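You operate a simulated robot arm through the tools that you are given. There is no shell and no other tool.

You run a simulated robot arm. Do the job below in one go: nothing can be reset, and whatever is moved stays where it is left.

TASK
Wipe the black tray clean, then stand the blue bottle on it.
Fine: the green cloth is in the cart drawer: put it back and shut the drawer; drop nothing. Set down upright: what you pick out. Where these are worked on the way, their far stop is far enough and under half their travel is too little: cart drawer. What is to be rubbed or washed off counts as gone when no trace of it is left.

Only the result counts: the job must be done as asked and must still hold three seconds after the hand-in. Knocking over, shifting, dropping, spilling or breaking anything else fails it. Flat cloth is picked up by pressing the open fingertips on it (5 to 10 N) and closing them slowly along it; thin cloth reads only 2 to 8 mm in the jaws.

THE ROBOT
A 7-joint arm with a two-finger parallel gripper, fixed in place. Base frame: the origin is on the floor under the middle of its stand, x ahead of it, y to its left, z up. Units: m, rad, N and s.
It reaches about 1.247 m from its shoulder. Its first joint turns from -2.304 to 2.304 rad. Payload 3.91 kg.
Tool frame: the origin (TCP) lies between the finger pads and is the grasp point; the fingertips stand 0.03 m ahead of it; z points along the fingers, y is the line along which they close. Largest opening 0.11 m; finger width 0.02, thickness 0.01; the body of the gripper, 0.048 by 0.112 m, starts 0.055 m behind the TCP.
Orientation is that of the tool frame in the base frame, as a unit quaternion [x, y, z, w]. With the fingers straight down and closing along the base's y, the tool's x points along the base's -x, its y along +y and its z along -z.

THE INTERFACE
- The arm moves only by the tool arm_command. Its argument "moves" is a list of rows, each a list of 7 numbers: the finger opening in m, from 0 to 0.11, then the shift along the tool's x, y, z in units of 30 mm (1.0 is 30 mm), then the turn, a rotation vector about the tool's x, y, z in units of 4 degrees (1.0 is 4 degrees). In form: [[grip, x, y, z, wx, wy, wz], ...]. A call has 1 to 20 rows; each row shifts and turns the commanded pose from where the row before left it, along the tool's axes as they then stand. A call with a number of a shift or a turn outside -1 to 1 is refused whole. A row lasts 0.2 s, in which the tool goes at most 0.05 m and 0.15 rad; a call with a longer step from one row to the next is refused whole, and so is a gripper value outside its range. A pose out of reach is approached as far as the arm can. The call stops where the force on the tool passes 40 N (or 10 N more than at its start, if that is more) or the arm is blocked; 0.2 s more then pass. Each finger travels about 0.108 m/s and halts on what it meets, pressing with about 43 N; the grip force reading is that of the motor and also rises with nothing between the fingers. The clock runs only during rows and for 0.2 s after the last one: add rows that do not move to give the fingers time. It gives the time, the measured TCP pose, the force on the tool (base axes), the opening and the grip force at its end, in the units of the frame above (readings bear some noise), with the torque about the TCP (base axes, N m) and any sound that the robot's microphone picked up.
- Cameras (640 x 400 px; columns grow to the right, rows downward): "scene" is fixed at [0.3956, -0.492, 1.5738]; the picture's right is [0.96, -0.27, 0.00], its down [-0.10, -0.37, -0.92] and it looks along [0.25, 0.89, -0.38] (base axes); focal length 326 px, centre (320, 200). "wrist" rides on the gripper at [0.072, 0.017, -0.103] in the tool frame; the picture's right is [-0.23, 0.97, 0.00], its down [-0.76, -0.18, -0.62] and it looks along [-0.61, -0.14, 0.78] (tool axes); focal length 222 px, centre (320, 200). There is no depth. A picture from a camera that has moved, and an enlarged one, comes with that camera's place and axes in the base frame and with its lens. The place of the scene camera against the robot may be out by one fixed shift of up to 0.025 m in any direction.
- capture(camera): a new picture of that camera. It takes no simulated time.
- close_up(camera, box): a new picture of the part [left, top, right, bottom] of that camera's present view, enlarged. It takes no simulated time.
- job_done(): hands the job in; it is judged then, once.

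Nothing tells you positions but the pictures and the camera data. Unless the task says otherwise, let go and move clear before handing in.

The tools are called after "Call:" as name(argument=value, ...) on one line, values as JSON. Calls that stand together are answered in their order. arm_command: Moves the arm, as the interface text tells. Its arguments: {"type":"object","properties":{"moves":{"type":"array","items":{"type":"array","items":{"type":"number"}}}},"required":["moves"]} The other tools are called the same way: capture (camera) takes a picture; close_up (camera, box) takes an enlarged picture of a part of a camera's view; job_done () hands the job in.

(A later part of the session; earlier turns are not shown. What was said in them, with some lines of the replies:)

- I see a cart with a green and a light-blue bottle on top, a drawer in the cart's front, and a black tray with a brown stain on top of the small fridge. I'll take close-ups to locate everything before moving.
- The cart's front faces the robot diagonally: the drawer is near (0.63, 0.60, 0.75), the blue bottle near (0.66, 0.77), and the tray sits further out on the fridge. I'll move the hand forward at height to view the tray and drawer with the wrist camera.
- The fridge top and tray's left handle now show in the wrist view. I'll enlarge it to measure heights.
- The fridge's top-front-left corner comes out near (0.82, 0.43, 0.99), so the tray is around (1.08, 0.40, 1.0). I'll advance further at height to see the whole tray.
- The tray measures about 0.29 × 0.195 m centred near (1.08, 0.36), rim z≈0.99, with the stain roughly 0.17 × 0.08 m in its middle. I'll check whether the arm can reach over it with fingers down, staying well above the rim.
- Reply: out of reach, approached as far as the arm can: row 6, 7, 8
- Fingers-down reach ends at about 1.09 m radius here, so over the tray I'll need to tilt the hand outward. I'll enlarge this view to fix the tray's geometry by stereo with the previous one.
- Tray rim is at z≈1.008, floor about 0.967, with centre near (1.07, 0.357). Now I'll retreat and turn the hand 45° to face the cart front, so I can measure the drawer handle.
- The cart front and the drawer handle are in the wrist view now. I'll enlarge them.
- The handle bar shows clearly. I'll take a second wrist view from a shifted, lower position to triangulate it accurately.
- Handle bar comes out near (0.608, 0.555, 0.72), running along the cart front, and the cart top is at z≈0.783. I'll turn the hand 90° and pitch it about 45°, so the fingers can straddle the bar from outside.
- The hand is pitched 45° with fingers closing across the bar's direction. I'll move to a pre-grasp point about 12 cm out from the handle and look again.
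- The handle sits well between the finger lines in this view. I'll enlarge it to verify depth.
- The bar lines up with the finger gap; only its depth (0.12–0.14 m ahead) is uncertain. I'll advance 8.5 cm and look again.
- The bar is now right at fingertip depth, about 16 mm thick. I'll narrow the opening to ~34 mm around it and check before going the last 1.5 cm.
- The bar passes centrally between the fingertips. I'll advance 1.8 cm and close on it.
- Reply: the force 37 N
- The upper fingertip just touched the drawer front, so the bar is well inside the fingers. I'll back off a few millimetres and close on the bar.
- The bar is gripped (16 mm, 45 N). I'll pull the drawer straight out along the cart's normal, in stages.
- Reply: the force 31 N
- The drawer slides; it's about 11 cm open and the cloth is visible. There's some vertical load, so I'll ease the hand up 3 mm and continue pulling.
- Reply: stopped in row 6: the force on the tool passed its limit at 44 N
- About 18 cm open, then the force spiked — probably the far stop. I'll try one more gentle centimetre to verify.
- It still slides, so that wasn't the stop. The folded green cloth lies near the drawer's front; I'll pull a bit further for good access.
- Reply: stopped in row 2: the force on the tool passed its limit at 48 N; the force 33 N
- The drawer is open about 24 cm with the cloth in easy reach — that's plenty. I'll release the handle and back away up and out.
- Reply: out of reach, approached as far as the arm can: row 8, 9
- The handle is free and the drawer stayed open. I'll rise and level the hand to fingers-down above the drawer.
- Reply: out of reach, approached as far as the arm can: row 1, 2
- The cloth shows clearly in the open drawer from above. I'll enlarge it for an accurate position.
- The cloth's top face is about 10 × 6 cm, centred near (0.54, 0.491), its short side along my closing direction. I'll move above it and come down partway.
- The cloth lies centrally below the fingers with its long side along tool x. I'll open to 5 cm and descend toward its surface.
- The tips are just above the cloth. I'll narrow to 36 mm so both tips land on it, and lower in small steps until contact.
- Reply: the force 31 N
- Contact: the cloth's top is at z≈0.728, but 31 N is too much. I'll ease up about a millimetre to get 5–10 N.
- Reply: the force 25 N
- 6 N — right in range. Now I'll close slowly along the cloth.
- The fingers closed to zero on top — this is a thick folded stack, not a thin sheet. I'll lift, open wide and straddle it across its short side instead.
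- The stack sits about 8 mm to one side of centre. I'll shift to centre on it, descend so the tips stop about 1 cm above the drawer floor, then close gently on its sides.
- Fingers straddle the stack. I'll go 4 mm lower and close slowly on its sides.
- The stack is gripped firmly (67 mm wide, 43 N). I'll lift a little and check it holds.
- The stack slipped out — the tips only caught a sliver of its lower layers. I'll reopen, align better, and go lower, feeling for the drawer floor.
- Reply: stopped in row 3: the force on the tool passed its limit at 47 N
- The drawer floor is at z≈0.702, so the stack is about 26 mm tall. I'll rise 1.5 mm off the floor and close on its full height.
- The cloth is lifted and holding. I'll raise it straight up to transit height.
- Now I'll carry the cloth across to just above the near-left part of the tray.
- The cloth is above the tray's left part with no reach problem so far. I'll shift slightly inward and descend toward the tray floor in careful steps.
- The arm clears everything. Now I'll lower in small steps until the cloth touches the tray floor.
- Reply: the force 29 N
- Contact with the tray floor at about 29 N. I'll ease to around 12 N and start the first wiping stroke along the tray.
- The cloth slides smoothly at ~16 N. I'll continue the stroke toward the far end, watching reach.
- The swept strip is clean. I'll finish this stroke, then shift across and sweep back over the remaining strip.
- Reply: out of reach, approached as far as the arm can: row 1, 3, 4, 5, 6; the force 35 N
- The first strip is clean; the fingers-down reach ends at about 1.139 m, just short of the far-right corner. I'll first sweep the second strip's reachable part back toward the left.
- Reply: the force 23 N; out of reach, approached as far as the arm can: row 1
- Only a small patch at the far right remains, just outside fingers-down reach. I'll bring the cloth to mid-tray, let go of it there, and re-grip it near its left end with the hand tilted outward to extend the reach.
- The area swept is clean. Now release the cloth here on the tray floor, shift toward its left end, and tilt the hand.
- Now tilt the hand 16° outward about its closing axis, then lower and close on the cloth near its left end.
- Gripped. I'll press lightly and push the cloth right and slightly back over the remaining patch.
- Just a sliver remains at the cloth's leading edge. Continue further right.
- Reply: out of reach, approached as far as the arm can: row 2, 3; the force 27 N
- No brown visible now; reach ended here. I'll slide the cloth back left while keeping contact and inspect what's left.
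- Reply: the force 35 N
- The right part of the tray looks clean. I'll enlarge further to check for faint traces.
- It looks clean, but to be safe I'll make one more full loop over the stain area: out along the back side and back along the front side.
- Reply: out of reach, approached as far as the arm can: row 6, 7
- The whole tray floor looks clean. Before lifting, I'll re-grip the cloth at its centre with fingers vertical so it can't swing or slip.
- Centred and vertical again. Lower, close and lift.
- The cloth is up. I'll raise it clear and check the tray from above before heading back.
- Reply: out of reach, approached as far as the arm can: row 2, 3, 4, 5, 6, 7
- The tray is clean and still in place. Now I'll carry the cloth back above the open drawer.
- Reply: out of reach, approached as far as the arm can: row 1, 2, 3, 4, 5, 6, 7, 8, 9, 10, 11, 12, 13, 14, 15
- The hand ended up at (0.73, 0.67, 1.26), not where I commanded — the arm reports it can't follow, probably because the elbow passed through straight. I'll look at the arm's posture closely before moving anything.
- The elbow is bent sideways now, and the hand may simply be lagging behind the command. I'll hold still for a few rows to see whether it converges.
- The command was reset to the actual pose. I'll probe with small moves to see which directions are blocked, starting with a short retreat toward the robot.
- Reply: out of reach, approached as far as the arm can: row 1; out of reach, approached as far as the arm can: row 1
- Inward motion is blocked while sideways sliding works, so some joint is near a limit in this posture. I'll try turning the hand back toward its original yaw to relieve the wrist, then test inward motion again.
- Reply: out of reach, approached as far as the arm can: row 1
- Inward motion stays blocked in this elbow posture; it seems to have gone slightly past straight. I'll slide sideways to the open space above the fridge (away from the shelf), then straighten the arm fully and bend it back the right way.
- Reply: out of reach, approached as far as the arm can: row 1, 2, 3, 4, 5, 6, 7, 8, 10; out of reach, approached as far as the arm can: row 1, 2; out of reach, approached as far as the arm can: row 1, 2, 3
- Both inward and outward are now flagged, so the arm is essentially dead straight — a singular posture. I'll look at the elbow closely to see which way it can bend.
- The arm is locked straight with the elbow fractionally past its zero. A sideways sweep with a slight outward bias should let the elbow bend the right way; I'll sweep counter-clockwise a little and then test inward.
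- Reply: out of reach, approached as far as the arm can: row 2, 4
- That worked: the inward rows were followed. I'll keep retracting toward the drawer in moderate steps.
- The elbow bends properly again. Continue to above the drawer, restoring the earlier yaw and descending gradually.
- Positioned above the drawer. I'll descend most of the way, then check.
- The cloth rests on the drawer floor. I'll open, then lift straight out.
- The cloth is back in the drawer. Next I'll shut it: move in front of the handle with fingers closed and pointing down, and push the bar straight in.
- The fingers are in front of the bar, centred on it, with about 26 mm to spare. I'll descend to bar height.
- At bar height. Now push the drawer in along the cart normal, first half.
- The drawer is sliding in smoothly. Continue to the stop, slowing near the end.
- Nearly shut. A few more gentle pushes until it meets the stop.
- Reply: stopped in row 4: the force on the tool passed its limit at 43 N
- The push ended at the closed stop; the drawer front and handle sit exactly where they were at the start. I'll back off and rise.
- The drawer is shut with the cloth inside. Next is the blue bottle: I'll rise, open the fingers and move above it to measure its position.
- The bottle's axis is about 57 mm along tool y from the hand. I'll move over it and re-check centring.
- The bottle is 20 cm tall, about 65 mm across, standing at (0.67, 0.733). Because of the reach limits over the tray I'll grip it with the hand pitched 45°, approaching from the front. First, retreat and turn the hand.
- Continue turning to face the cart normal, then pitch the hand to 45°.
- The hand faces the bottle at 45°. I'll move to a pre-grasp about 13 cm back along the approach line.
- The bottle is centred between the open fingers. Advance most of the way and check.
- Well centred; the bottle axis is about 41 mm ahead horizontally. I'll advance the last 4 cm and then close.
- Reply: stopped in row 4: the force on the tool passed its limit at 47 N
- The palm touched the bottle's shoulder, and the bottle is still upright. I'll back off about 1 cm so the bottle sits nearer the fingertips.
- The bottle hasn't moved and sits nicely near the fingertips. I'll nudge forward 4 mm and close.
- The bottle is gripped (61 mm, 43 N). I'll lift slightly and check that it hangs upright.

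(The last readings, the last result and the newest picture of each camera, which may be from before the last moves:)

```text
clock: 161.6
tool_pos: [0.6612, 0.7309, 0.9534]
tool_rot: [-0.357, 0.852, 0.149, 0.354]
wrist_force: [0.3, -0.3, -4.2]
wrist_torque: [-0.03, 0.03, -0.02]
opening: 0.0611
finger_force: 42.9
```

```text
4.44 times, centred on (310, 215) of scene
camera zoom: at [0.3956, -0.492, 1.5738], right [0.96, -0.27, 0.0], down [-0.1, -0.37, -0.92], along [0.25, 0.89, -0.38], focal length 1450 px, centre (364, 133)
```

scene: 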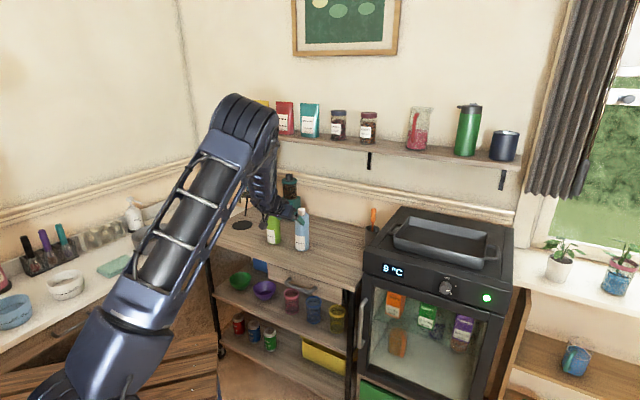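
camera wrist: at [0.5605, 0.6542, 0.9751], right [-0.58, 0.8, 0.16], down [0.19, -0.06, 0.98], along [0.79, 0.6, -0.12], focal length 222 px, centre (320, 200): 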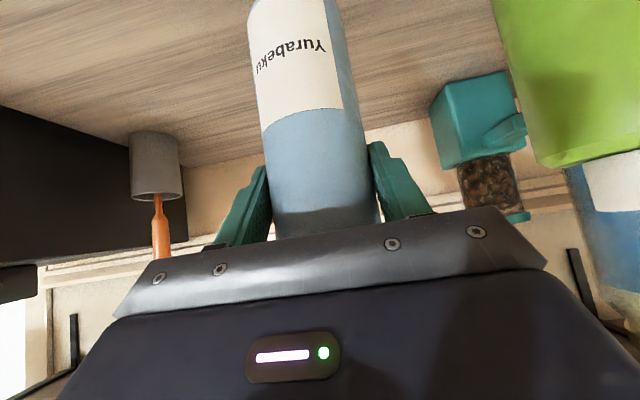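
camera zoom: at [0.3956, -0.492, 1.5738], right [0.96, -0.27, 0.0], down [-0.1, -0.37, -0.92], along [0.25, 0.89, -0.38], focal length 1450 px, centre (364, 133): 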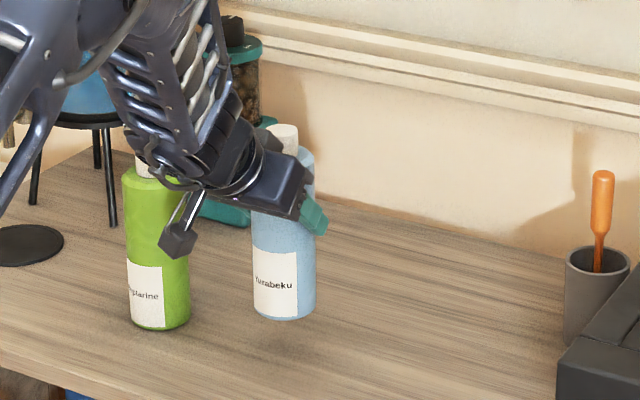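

The bottle is held upright, about 0.4 kg. I'll lift it to transit height.

Call:
arm_command(moves=[[0.04, -0.5, 0, -0.5, 0, 0, 0], [0.04, -0.64, 0, -0.645, 0, 0, 0], [0.04, -0.64, 0, -0.645, 0, 0, 0], [0.04, -0.64, 0, -0.645, 0, 0, 0], [0.04, -0.64, 0, -0.645, 0, 0, 0], [0.04, -0.64, 0, -0.645, 0, 0, 0], [0.04, -0.64, 0, -0.645, 0, 0, 0], [0.04, -0.64, 0, -0.645, 0, 0, 0], [0.04, -0.3, 0, -0.3, 0, 0, 0], [0.04, 0, 0, 0, 0, 0, 0]])

Call:
capture(camera="scene")

```text
clock: 163.8
tool_pos: [0.6588, 0.73, 1.181]
tool_rot: [-0.357, 0.851, 0.149, 0.355]
wrist_force: [0.3, 0.0, -4.7]
wrist_torque: [-0.03, 0.06, -0.01]
opening: 0.0611
finger_force: 42.7
```

```text
taken
```

scene: 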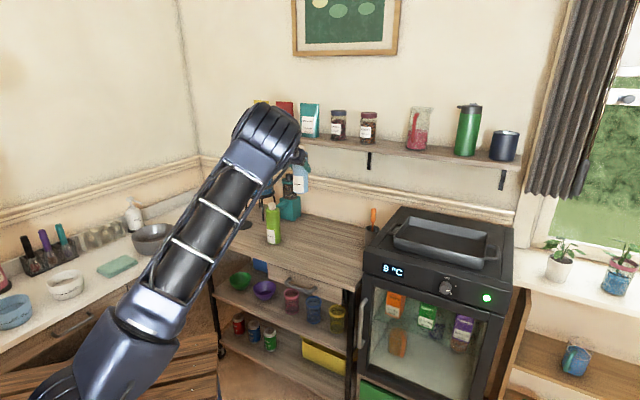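

Clear. Now translate toward the fridge along the cart direction, first half.

Call:
arm_command(moves=[[0.04, -0.01, -0.5, 0.01, 0, 0, 0], [0.04, -0.01, -0.9, 0.01, 0, 0, 0], [0.04, -0.01, -0.96, 0.01, 0, 0, 0], [0.04, -0.01, -0.96, 0.01, 0, 0, 0], [0.04, -0.01, -0.96, 0.01, 0, 0, 0], [0.04, -0.01, -0.96, 0.01, 0, 0, 0], [0.04, -0.01, -0.96, 0.01, 0, 0, 0], [0.04, -0.01, -0.96, 0.01, 0, 0, 0], [0.04, -0.01, -0.96, 0.01, 0, 0, 0], [0.04, -0.01, -0.96, 0.01, 0, 0, 0], [0.04, 0, 0, 0, 0, 0, 0]])

Call:
capture(camera="scene")

Call:
capture(camera="wrist")

```text
clock: 166.2
tool_pos: [0.8577, 0.5421, 1.1783]
tool_rot: [-0.358, 0.851, 0.149, 0.355]
wrist_force: [-0.6, 0.2, -4.0]
wrist_torque: [-0.04, 0.04, -0.02]
opening: 0.0616
finger_force: 42.8
```

```text
taken
```

scene: 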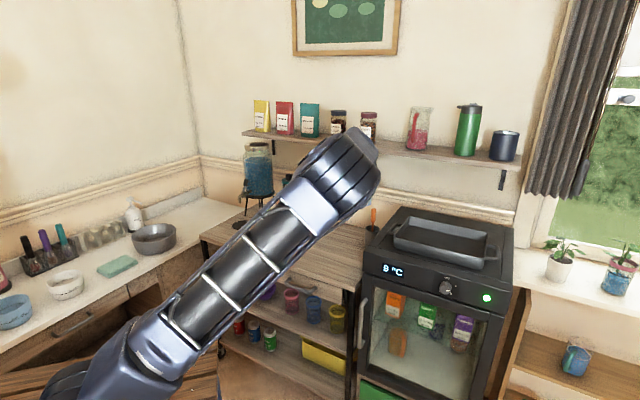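

```text
taken
camera wrist: at [0.7576, 0.4645, 1.2], right [-0.58, 0.8, 0.16], down [0.19, -0.06, 0.98], along [0.79, 0.6, -0.12], focal length 222 px, centre (320, 200)
```

wrist: 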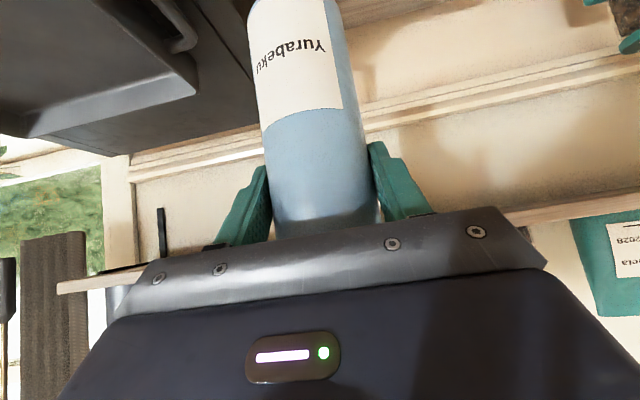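

Call:
arm_command(moves=[[0.04, -0.01, -0.915, 0.01, 0, 0, 0], [0.04, -0.01, -0.915, 0.01, 0, 0, 0], [0.04, -0.01, -0.915, 0.01, 0, 0, 0], [0.04, -0.01, -0.915, 0.01, 0, 0, 0], [0.04, -0.01, -0.915, 0.01, 0, 0, 0], [0.04, -0.01, -0.915, 0.01, 0, 0, 0], [0.04, -0.01, -0.915, 0.01, 0, 0, 0], [0.04, -0.01, -0.915, 0.01, 0, 0, 0], [0.04, -0.01, -0.8, 0.01, 0, 0, 0], [0.04, 0, -0.5, 0, 0, 0, 0], [0.04, 0, 0, 0, 0, 0, 0]])

Call:
capture(camera="scene")

Call:
capture(camera="wrist")

Call:
close_up(camera="scene", box=[370, 140, 530, 290])

```text
clock: 168.6
tool_pos: [1.0472, 0.3616, 1.1786]
tool_rot: [-0.357, 0.851, 0.149, 0.354]
wrist_force: [0.2, 0.4, -4.9]
wrist_torque: [0.0, -0.01, 0.02]
opening: 0.0614
finger_force: 42.8
```

```text
taken
```

scene: 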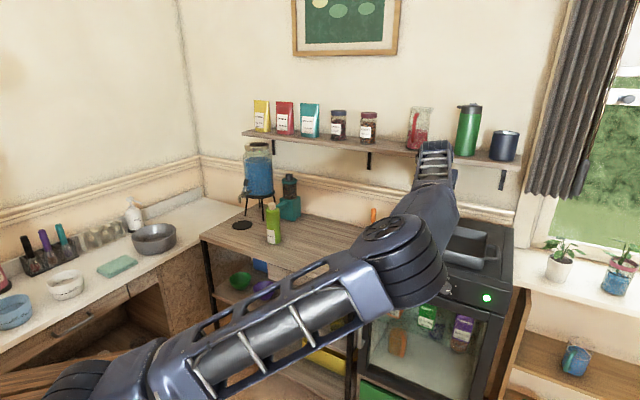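

```text
taken
camera wrist: at [0.9457, 0.2854, 1.1997], right [-0.58, 0.8, 0.16], down [0.19, -0.06, 0.98], along [0.79, 0.6, -0.12], focal length 222 px, centre (320, 200)
```

wrist: 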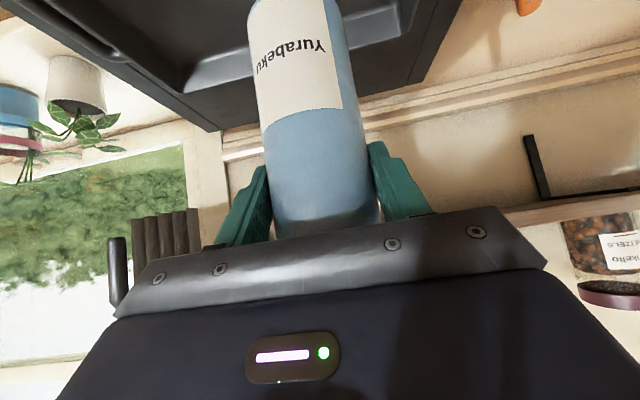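

```text
2.67 times, centred on (450, 215) of scene
camera zoom: at [0.3956, -0.492, 1.5738], right [0.96, -0.27, 0.0], down [-0.1, -0.37, -0.92], along [0.25, 0.89, -0.38], focal length 870 px, centre (-27, 160)
```

zoom: 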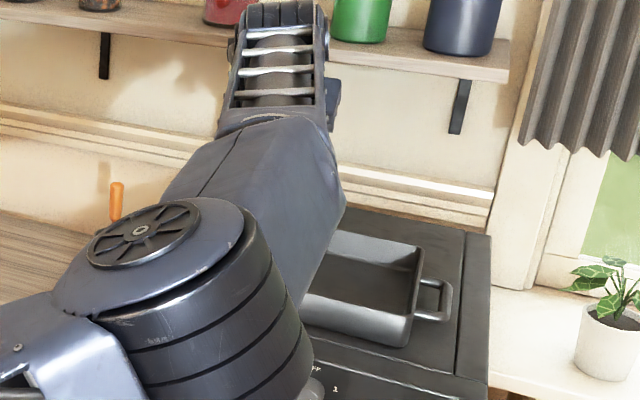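

The bottle is over the tray, about 2 cm left of its centre — well inside the rim. I'll lower it in steps.

Call:
arm_command(moves=[[0.04, 0.4, 0, 0.4, 0, 0, 0], [0.04, 0.44, 0, 0.444, 0, 0, 0], [0.04, 0.44, 0, 0.444, 0, 0, 0], [0.04, 0.35, 0, 0.35, 0, 0, 0], [0.04, 0, 0, 0, 0, 0, 0]])

Call:
capture(camera="wrist")

Call:
close_up(camera="scene", box=[370, 140, 530, 290])

```text
clock: 169.8
tool_pos: [1.0446, 0.363, 1.1089]
tool_rot: [-0.357, 0.851, 0.149, 0.354]
wrist_force: [-0.7, 1.3, -5.3]
wrist_torque: [0.02, 0.01, 0.01]
opening: 0.0609
finger_force: 43.3
```

```text
taken
camera wrist: at [0.9449, 0.2866, 1.1304], right [-0.58, 0.8, 0.16], down [0.19, -0.06, 0.98], along [0.79, 0.6, -0.12], focal length 222 px, centre (320, 200)
```

wrist: 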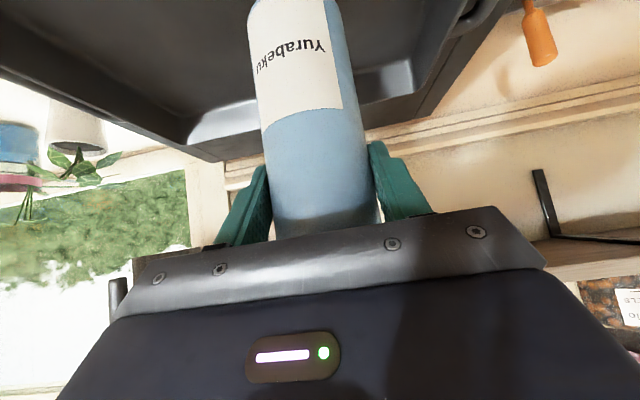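

```text
2.67 times, centred on (450, 215) of scene
camera zoom: at [0.3956, -0.492, 1.5738], right [0.96, -0.27, 0.0], down [-0.1, -0.37, -0.92], along [0.25, 0.89, -0.38], focal length 870 px, centre (-27, 160)
```

zoom: 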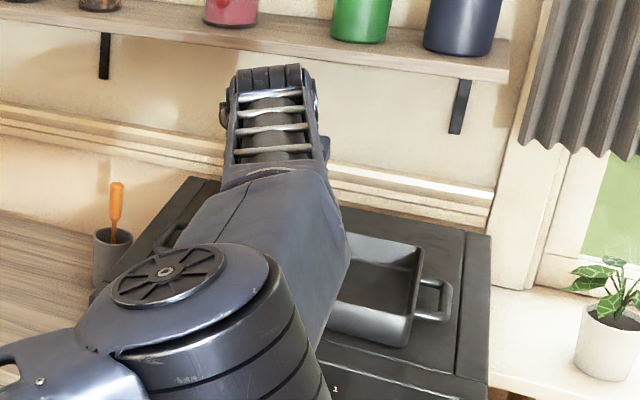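

Call:
arm_command(moves=[[0.04, 0.1, 0, 0.1, 0, 0, 0], [0.04, 0.1, 0, 0.1, 0, 0, 0], [0.04, 0.07, 0, 0.071, 0, 0, 0], [0.04, 0, 0, 0, 0, 0, 0]])

```text
clock: 170.8
tool_pos: [1.0451, 0.364, 1.097]
tool_rot: [-0.357, 0.851, 0.15, 0.355]
wrist_force: [-0.5, 0.9, -3.3]
wrist_torque: [-0.02, 0.05, 0.01]
opening: 0.0612
finger_force: 43.3
```

Call:
arm_command(moves=[[0.04, 0.05, 0, 0.05, 0, 0, 0], [0.04, 0.03, 0, 0.03, 0, 0, 0], [0.04, 0, 0, 0, 0, 0, 0]])

```text
clock: 171.6
tool_pos: [1.0449, 0.363, 1.0952]
tool_rot: [-0.358, 0.851, 0.15, 0.354]
wrist_force: [0.3, -0.9, -4.3]
wrist_torque: [-0.03, 0.0, -0.02]
opening: 0.0612
finger_force: 43.5
```

Call:
arm_command(moves=[[0.04, 0.04, 0, 0.04, 0, 0, 0], [0.04, 0.03, 0, 0.03, 0, 0, 0], [0.04, 0, 0, 0, 0, 0, 0]])

```text
clock: 172.4
tool_pos: [1.0445, 0.3627, 1.0927]
tool_rot: [-0.358, 0.851, 0.15, 0.354]
wrist_force: [0.8, -0.6, -3.6]
wrist_torque: [-0.02, 0.01, 0.05]
opening: 0.0609
finger_force: 42.5
```

Call:
arm_command(moves=[[0.04, 0.04, 0, 0.04, 0, 0, 0], [0.04, 0.03, 0, 0.03, 0, 0, 0], [0.04, 0, 0, 0, 0, 0, 0]])

Call:
capture(camera="wrist")

```text
clock: 173.2
tool_pos: [1.0437, 0.3616, 1.0889]
tool_rot: [-0.357, 0.851, 0.149, 0.354]
wrist_force: [0.4, -0.2, -4.1]
wrist_torque: [-0.06, 0.05, -0.04]
opening: 0.0613
finger_force: 42.9
```

```text
taken
camera wrist: at [0.9448, 0.2864, 1.1098], right [-0.58, 0.8, 0.16], down [0.19, -0.06, 0.98], along [0.79, 0.6, -0.12], focal length 222 px, centre (320, 200)
```

wrist: 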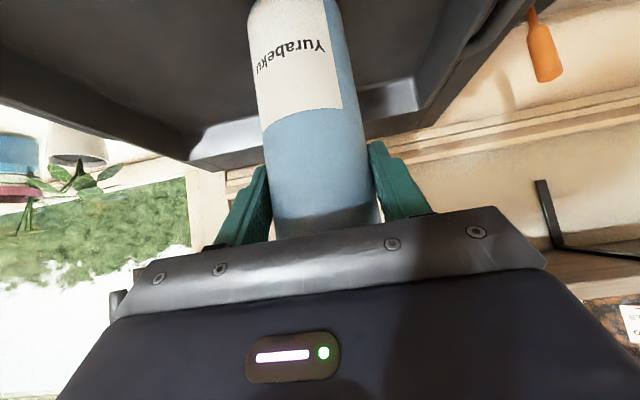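

Call:
arm_command(moves=[[0.04, 0.04, 0, 0.04, 0, 0, 0], [0.04, 0.03, 0, 0.03, 0, 0, 0], [0.04, 0, 0, 0, 0, 0, 0]])

```text
clock: 174.0
tool_pos: [1.0441, 0.3641, 1.0856]
tool_rot: [-0.358, 0.851, 0.15, 0.354]
wrist_force: [-0.4, -0.1, -5.0]
wrist_torque: [-0.02, 0.05, -0.02]
opening: 0.061
finger_force: 43.8
```

Call:
arm_command(moves=[[0.04, 0.04, 0, 0.04, 0, 0, 0], [0.04, 0.03, 0, 0.03, 0, 0, 0], [0.04, 0, 0, 0, 0, 0, 0]])

Call:
close_up(camera="wrist", box=[160, 0, 480, 200])

```text
clock: 174.8
tool_pos: [1.0439, 0.362, 1.0833]
tool_rot: [-0.357, 0.851, 0.149, 0.355]
wrist_force: [-0.3, -1.1, -4.7]
wrist_torque: [-0.02, 0.02, 0.01]
opening: 0.0611
finger_force: 43.3
```

```text
2.00 times, centred on (320, 100) of wrist
camera zoom: at [0.9449, 0.2865, 1.104], right [-0.58, 0.8, 0.16], down [0.19, -0.06, 0.98], along [0.79, 0.6, -0.12], focal length 444 px, centre (320, 400)
```

zoom: 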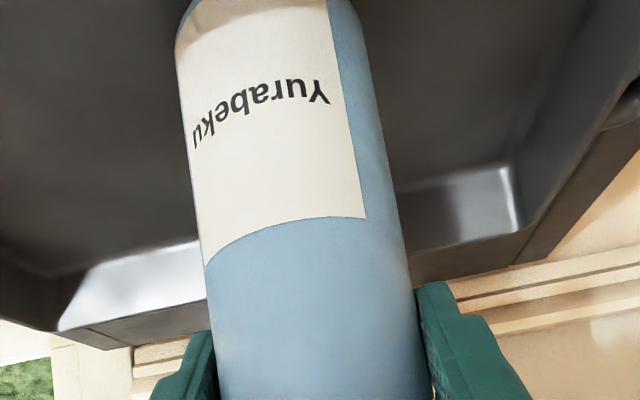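

Call:
arm_command(moves=[[0.04, 0.04, 0, 0.04, 0, 0, 0], [0.04, 0.04, 0, 0.04, 0, 0, 0], [0.04, 0, 0, 0, 0, 0, 0]])

```text
clock: 175.6
tool_pos: [1.0446, 0.3631, 1.0795]
tool_rot: [-0.358, 0.851, 0.15, 0.355]
wrist_force: [-0.1, 0.6, -4.3]
wrist_torque: [-0.01, 0.05, 0.0]
opening: 0.0609
finger_force: 42.7
```

Call:
arm_command(moves=[[0.04, 0.04, 0, 0.04, 0, 0, 0], [0.04, 0.04, 0, 0.04, 0, 0, 0], [0.04, 0, 0, 0, 0, 0, 0]])

```text
clock: 176.4
tool_pos: [1.0445, 0.3633, 1.0764]
tool_rot: [-0.358, 0.851, 0.149, 0.354]
wrist_force: [0.8, -1.0, 0.8]
wrist_torque: [-0.07, -0.15, -0.08]
opening: 0.0612
finger_force: 43.1
```

The load is off the fingers — the bottle touches the tray floor. One tiny press to seat it, then check before releasing.

Call:
arm_command(moves=[[0.04, 0.02, 0, 0.02, 0, 0, 0], [0.04, 0, 0, 0, 0, 0, 0]])

Call:
close_up(camera="wrist", box=[160, 0, 480, 200])

Call:
capture(camera="scene")

```text
clock: 177.0
tool_pos: [1.0445, 0.3625, 1.0762]
tool_rot: [-0.357, 0.851, 0.149, 0.354]
wrist_force: [3.7, -2.4, 7.9]
wrist_torque: [-0.13, -0.56, -0.1]
opening: 0.0611
finger_force: 42.6
```

```text
2.00 times, centred on (320, 100) of wrist
camera zoom: at [0.945, 0.2863, 1.0972], right [-0.58, 0.8, 0.16], down [0.19, -0.06, 0.98], along [0.79, 0.6, -0.12], focal length 444 px, centre (320, 400)
```

zoom: 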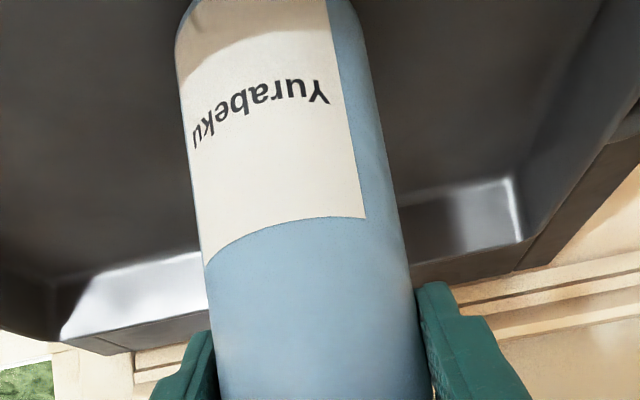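

```text
taken
```

scene: 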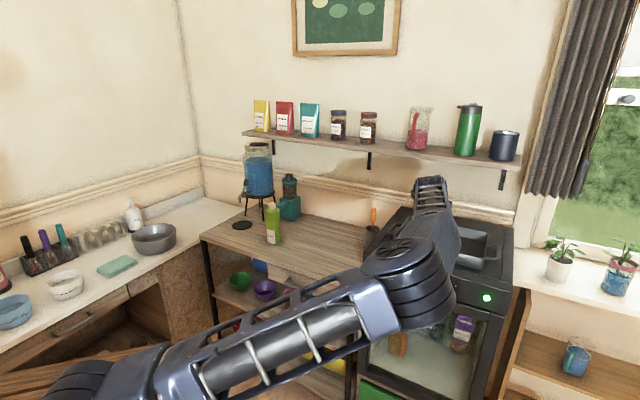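

Seated on the tray floor. I'll unload the press, open the fingers gently and back away along the approach line.

Call:
arm_command(moves=[[0.04, -0.016, 0, -0.016, 0, 0, 0], [0.056, 0, 0, 0, 0, 0, 0], [0.062, 0, 0, 0, 0, 0, 0], [0.066, 0, 0, 0, 0, 0, 0], [0.072, 0, 0, 0, 0, 0, 0], [0.08, 0, 0, 0, 0, 0, 0], [0.09, 0, 0, 0, 0, 0, 0], [0.1, 0, 0, 0, 0, 0, 0], [0.1, 0, 0, 0, 0, 0, 0]])

Call:
capture(camera="wrist")

```text
clock: 179.0
tool_pos: [1.0446, 0.3632, 1.0768]
tool_rot: [-0.357, 0.851, 0.149, 0.354]
wrist_force: [-2.2, -0.4, -0.2]
wrist_torque: [0.01, -0.04, -0.03]
opening: 0.1002
finger_force: 0.1
```

```text
taken
camera wrist: at [0.945, 0.2865, 1.0972], right [-0.58, 0.8, 0.16], down [0.19, -0.06, 0.98], along [0.79, 0.6, -0.12], focal length 222 px, centre (320, 200)
```

wrist: 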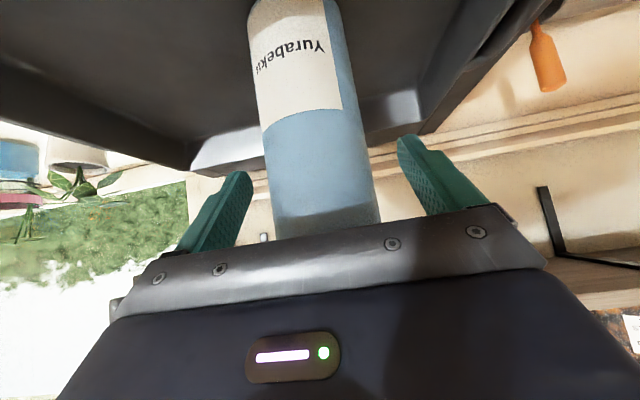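

The bottle stands free. Back away slowly.

Call:
arm_command(moves=[[0.1, 0, 0, -0.2, 0, 0, 0], [0.1, 0, 0, -0.4, 0, 0, 0], [0.1, 0, 0, -0.6, 0, 0, 0], [0.1, 0, 0, -0.8, 0, 0, 0], [0.1, 0, 0, -0.8, 0, 0, 0], [0.1, 0, 0, -0.8, 0, 0, 0], [0.1, 0, 0, -0.8, 0, 0, 0], [0.1, 0, 0, 0, 0, 0, 0]])

Call:
capture(camera="wrist")

Call:
capture(camera="scene")

```text
clock: 180.8
tool_pos: [0.9782, 0.2953, 1.1689]
tool_rot: [-0.357, 0.851, 0.15, 0.355]
wrist_force: [0.6, -0.5, -0.6]
wrist_torque: [0.01, 0.0, 0.02]
opening: 0.1003
finger_force: 0.0
```

```text
taken
camera wrist: at [0.879, 0.2195, 1.1907], right [-0.58, 0.8, 0.16], down [0.19, -0.06, 0.98], along [0.79, 0.6, -0.12], focal length 222 px, centre (320, 200)
```

wrist: 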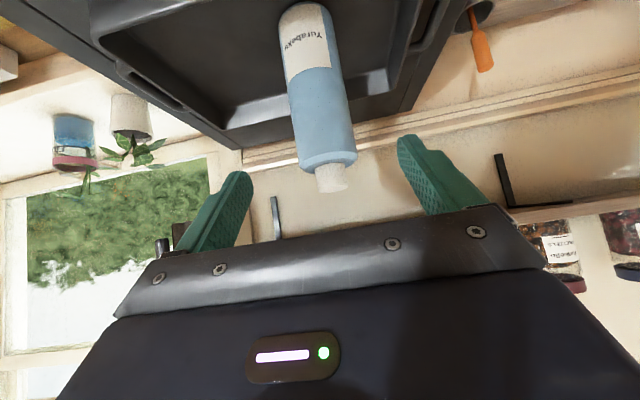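

```text
taken
```

scene: 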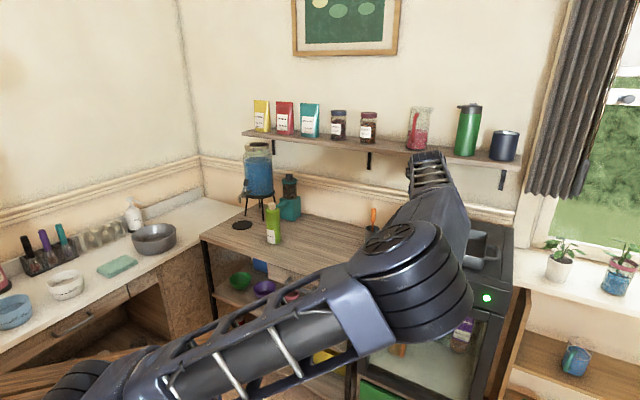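

The bottle stands upright in the tray. I'll move the arm further clear so the scene camera can see everything.

Call:
arm_command(moves=[[0.1, 0, 0, -0.9, 0, 0, 0], [0.1, 0, 0, -0.9, 0, 0, 0], [0.1, 0, 0, -0.9, 0, 0, 0], [0.1, 0, 0.8, 0, 0, 0, 0], [0.1, 0, 0.9, 0, 0, 0, 0], [0.1, 0, 0.9, 0, 0, 0, 0], [0.1, 0, 0.9, 0, 0, 0, 0], [0.1, 0, 0.9, 0, 0, 0, 0], [0.1, 0, 0.9, 0, 0, 0, 0], [0.1, 0, 0.9, 0, 0, 0, 0], [0.1, 0, 0.9, 0, 0, 0, 0], [0.1, 0, 0.9, 0, 0, 0, 0], [0.1, 0, 0.9, 0, 0, 0, 0], [0.1, 0, 0.9, 0, 0, 0, 0], [0.1, 0, 0.9, 0, 0, 0, 0], [0.1, 0, 0, 0, 0, 0, 0]])

Call:
capture(camera="scene")

Call:
close_up(camera="scene", box=[360, 170, 530, 300])

Call:
close_up(camera="scene", box=[190, 180, 380, 340])

```text
clock: 184.2
tool_pos: [0.7102, 0.4808, 1.2264]
tool_rot: [-0.357, 0.851, 0.149, 0.355]
wrist_force: [0.9, 0.1, -0.5]
wrist_torque: [0.0, 0.0, -0.03]
opening: 0.1
finger_force: 0.0
```

```text
taken
```

scene: 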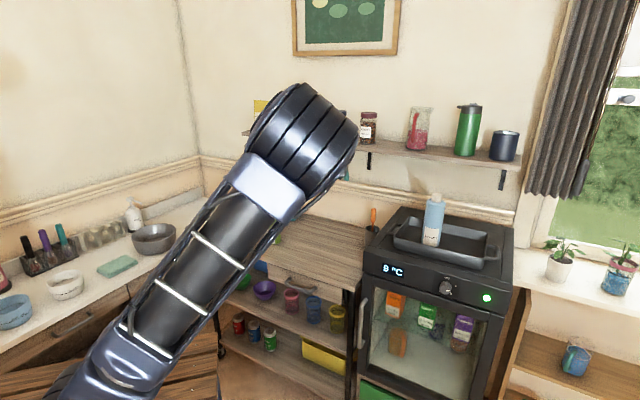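

```text
3.08 times, centred on (445, 235) of scene
camera zoom: at [0.3956, -0.492, 1.5738], right [0.96, -0.27, 0.0], down [-0.1, -0.37, -0.92], along [0.25, 0.89, -0.38], focal length 1004 px, centre (-65, 92)
```

zoom: 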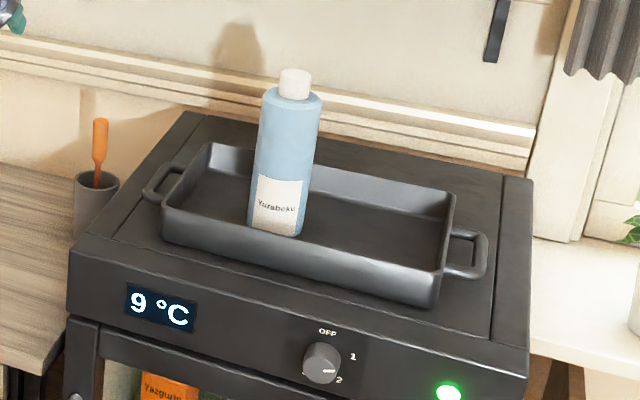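

```text
2.50 times, centred on (285, 260) of scene
camera zoom: at [0.3956, -0.492, 1.5738], right [0.96, -0.27, 0.0], down [-0.1, -0.37, -0.92], along [0.25, 0.89, -0.38], focal length 816 px, centre (408, 50)
```

zoom: 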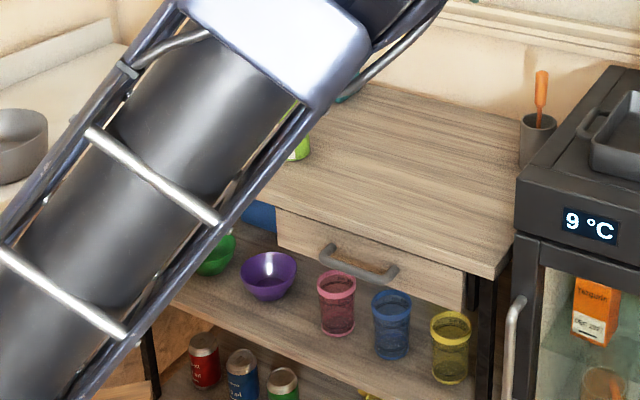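

The bottle stands upright in the clean tray and the drawer is shut. I'll do final close checks of the tray floor and the drawer front.

Call:
close_up(camera="scene", box=[395, 205, 500, 270])

Call:
close_up(camera="scene", box=[255, 255, 365, 325])

Call:
capture(camera="wrist")

```text
6.10 times, centred on (448, 238) of scene
camera zoom: at [0.3956, -0.492, 1.5738], right [0.96, -0.27, 0.0], down [-0.1, -0.37, -0.92], along [0.25, 0.89, -0.38], focal length 1989 px, centre (-457, -29)
```

zoom: 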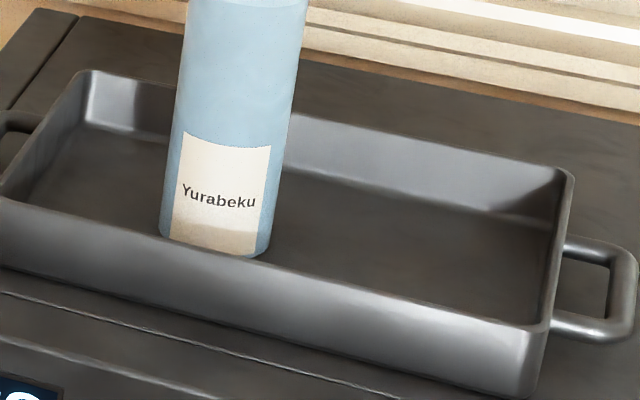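

```text
5.71 times, centred on (310, 290) of scene
camera zoom: at [0.3956, -0.492, 1.5738], right [0.96, -0.27, 0.0], down [-0.1, -0.37, -0.92], along [0.25, 0.89, -0.38], focal length 1864 px, centre (377, -314)
```

zoom: 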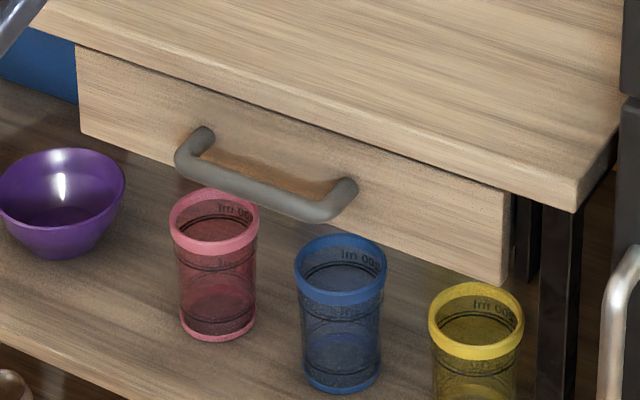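

```text
taken
camera wrist: at [0.6092, 0.4037, 1.247], right [-0.58, 0.8, 0.16], down [0.19, -0.06, 0.98], along [0.79, 0.6, -0.12], focal length 222 px, centre (320, 200)
```

wrist: 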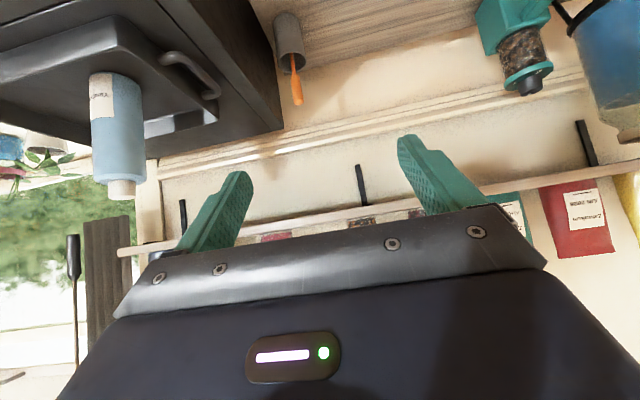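

Call:
close_up(camera="scene", box=[230, 240, 370, 340])

```text
4.00 times, centred on (300, 290) of scene
camera zoom: at [0.3956, -0.492, 1.5738], right [0.96, -0.27, 0.0], down [-0.1, -0.37, -0.92], along [0.25, 0.89, -0.38], focal length 1305 px, centre (400, -160)
```

zoom: 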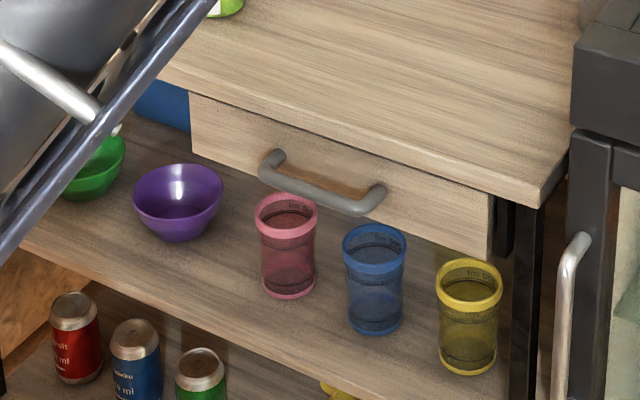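

Everything matches the start view except what was asked for. The tray is clean with the blue bottle standing upright in it, and the cloth is back in the shut drawer. Nothing else has been disturbed and the hand is clear, so I'm handing in.

Call:
job_done()

```text
The job is handed in.
```

The job is handed in. The black tray is wiped clean, with no trace of the stain visible in the close-ups. The blue bottle stands upright in it, about 2 cm left of centre.

The green cloth is back in the cart drawer, laid flat where I found it. The drawer is shut against its stop. The last close-up of the cart front, with the drawer, cups and bowls, matches the picture from the start.

- **Cloth:** My first two tries at picking up the folded cloth slipped, but it stayed in the drawer and was not dropped.
- **Arm:** On the way back from the tray the arm locked straight for a short while. I freed it above the fridge with the cloth still held.
- **Bottle:** The hand pressed the bottle's shoulder with up to about 47 N while lining up the grip. The bottle stayed upright and did not shift.

The arm is clear of everything, with the fingers open.
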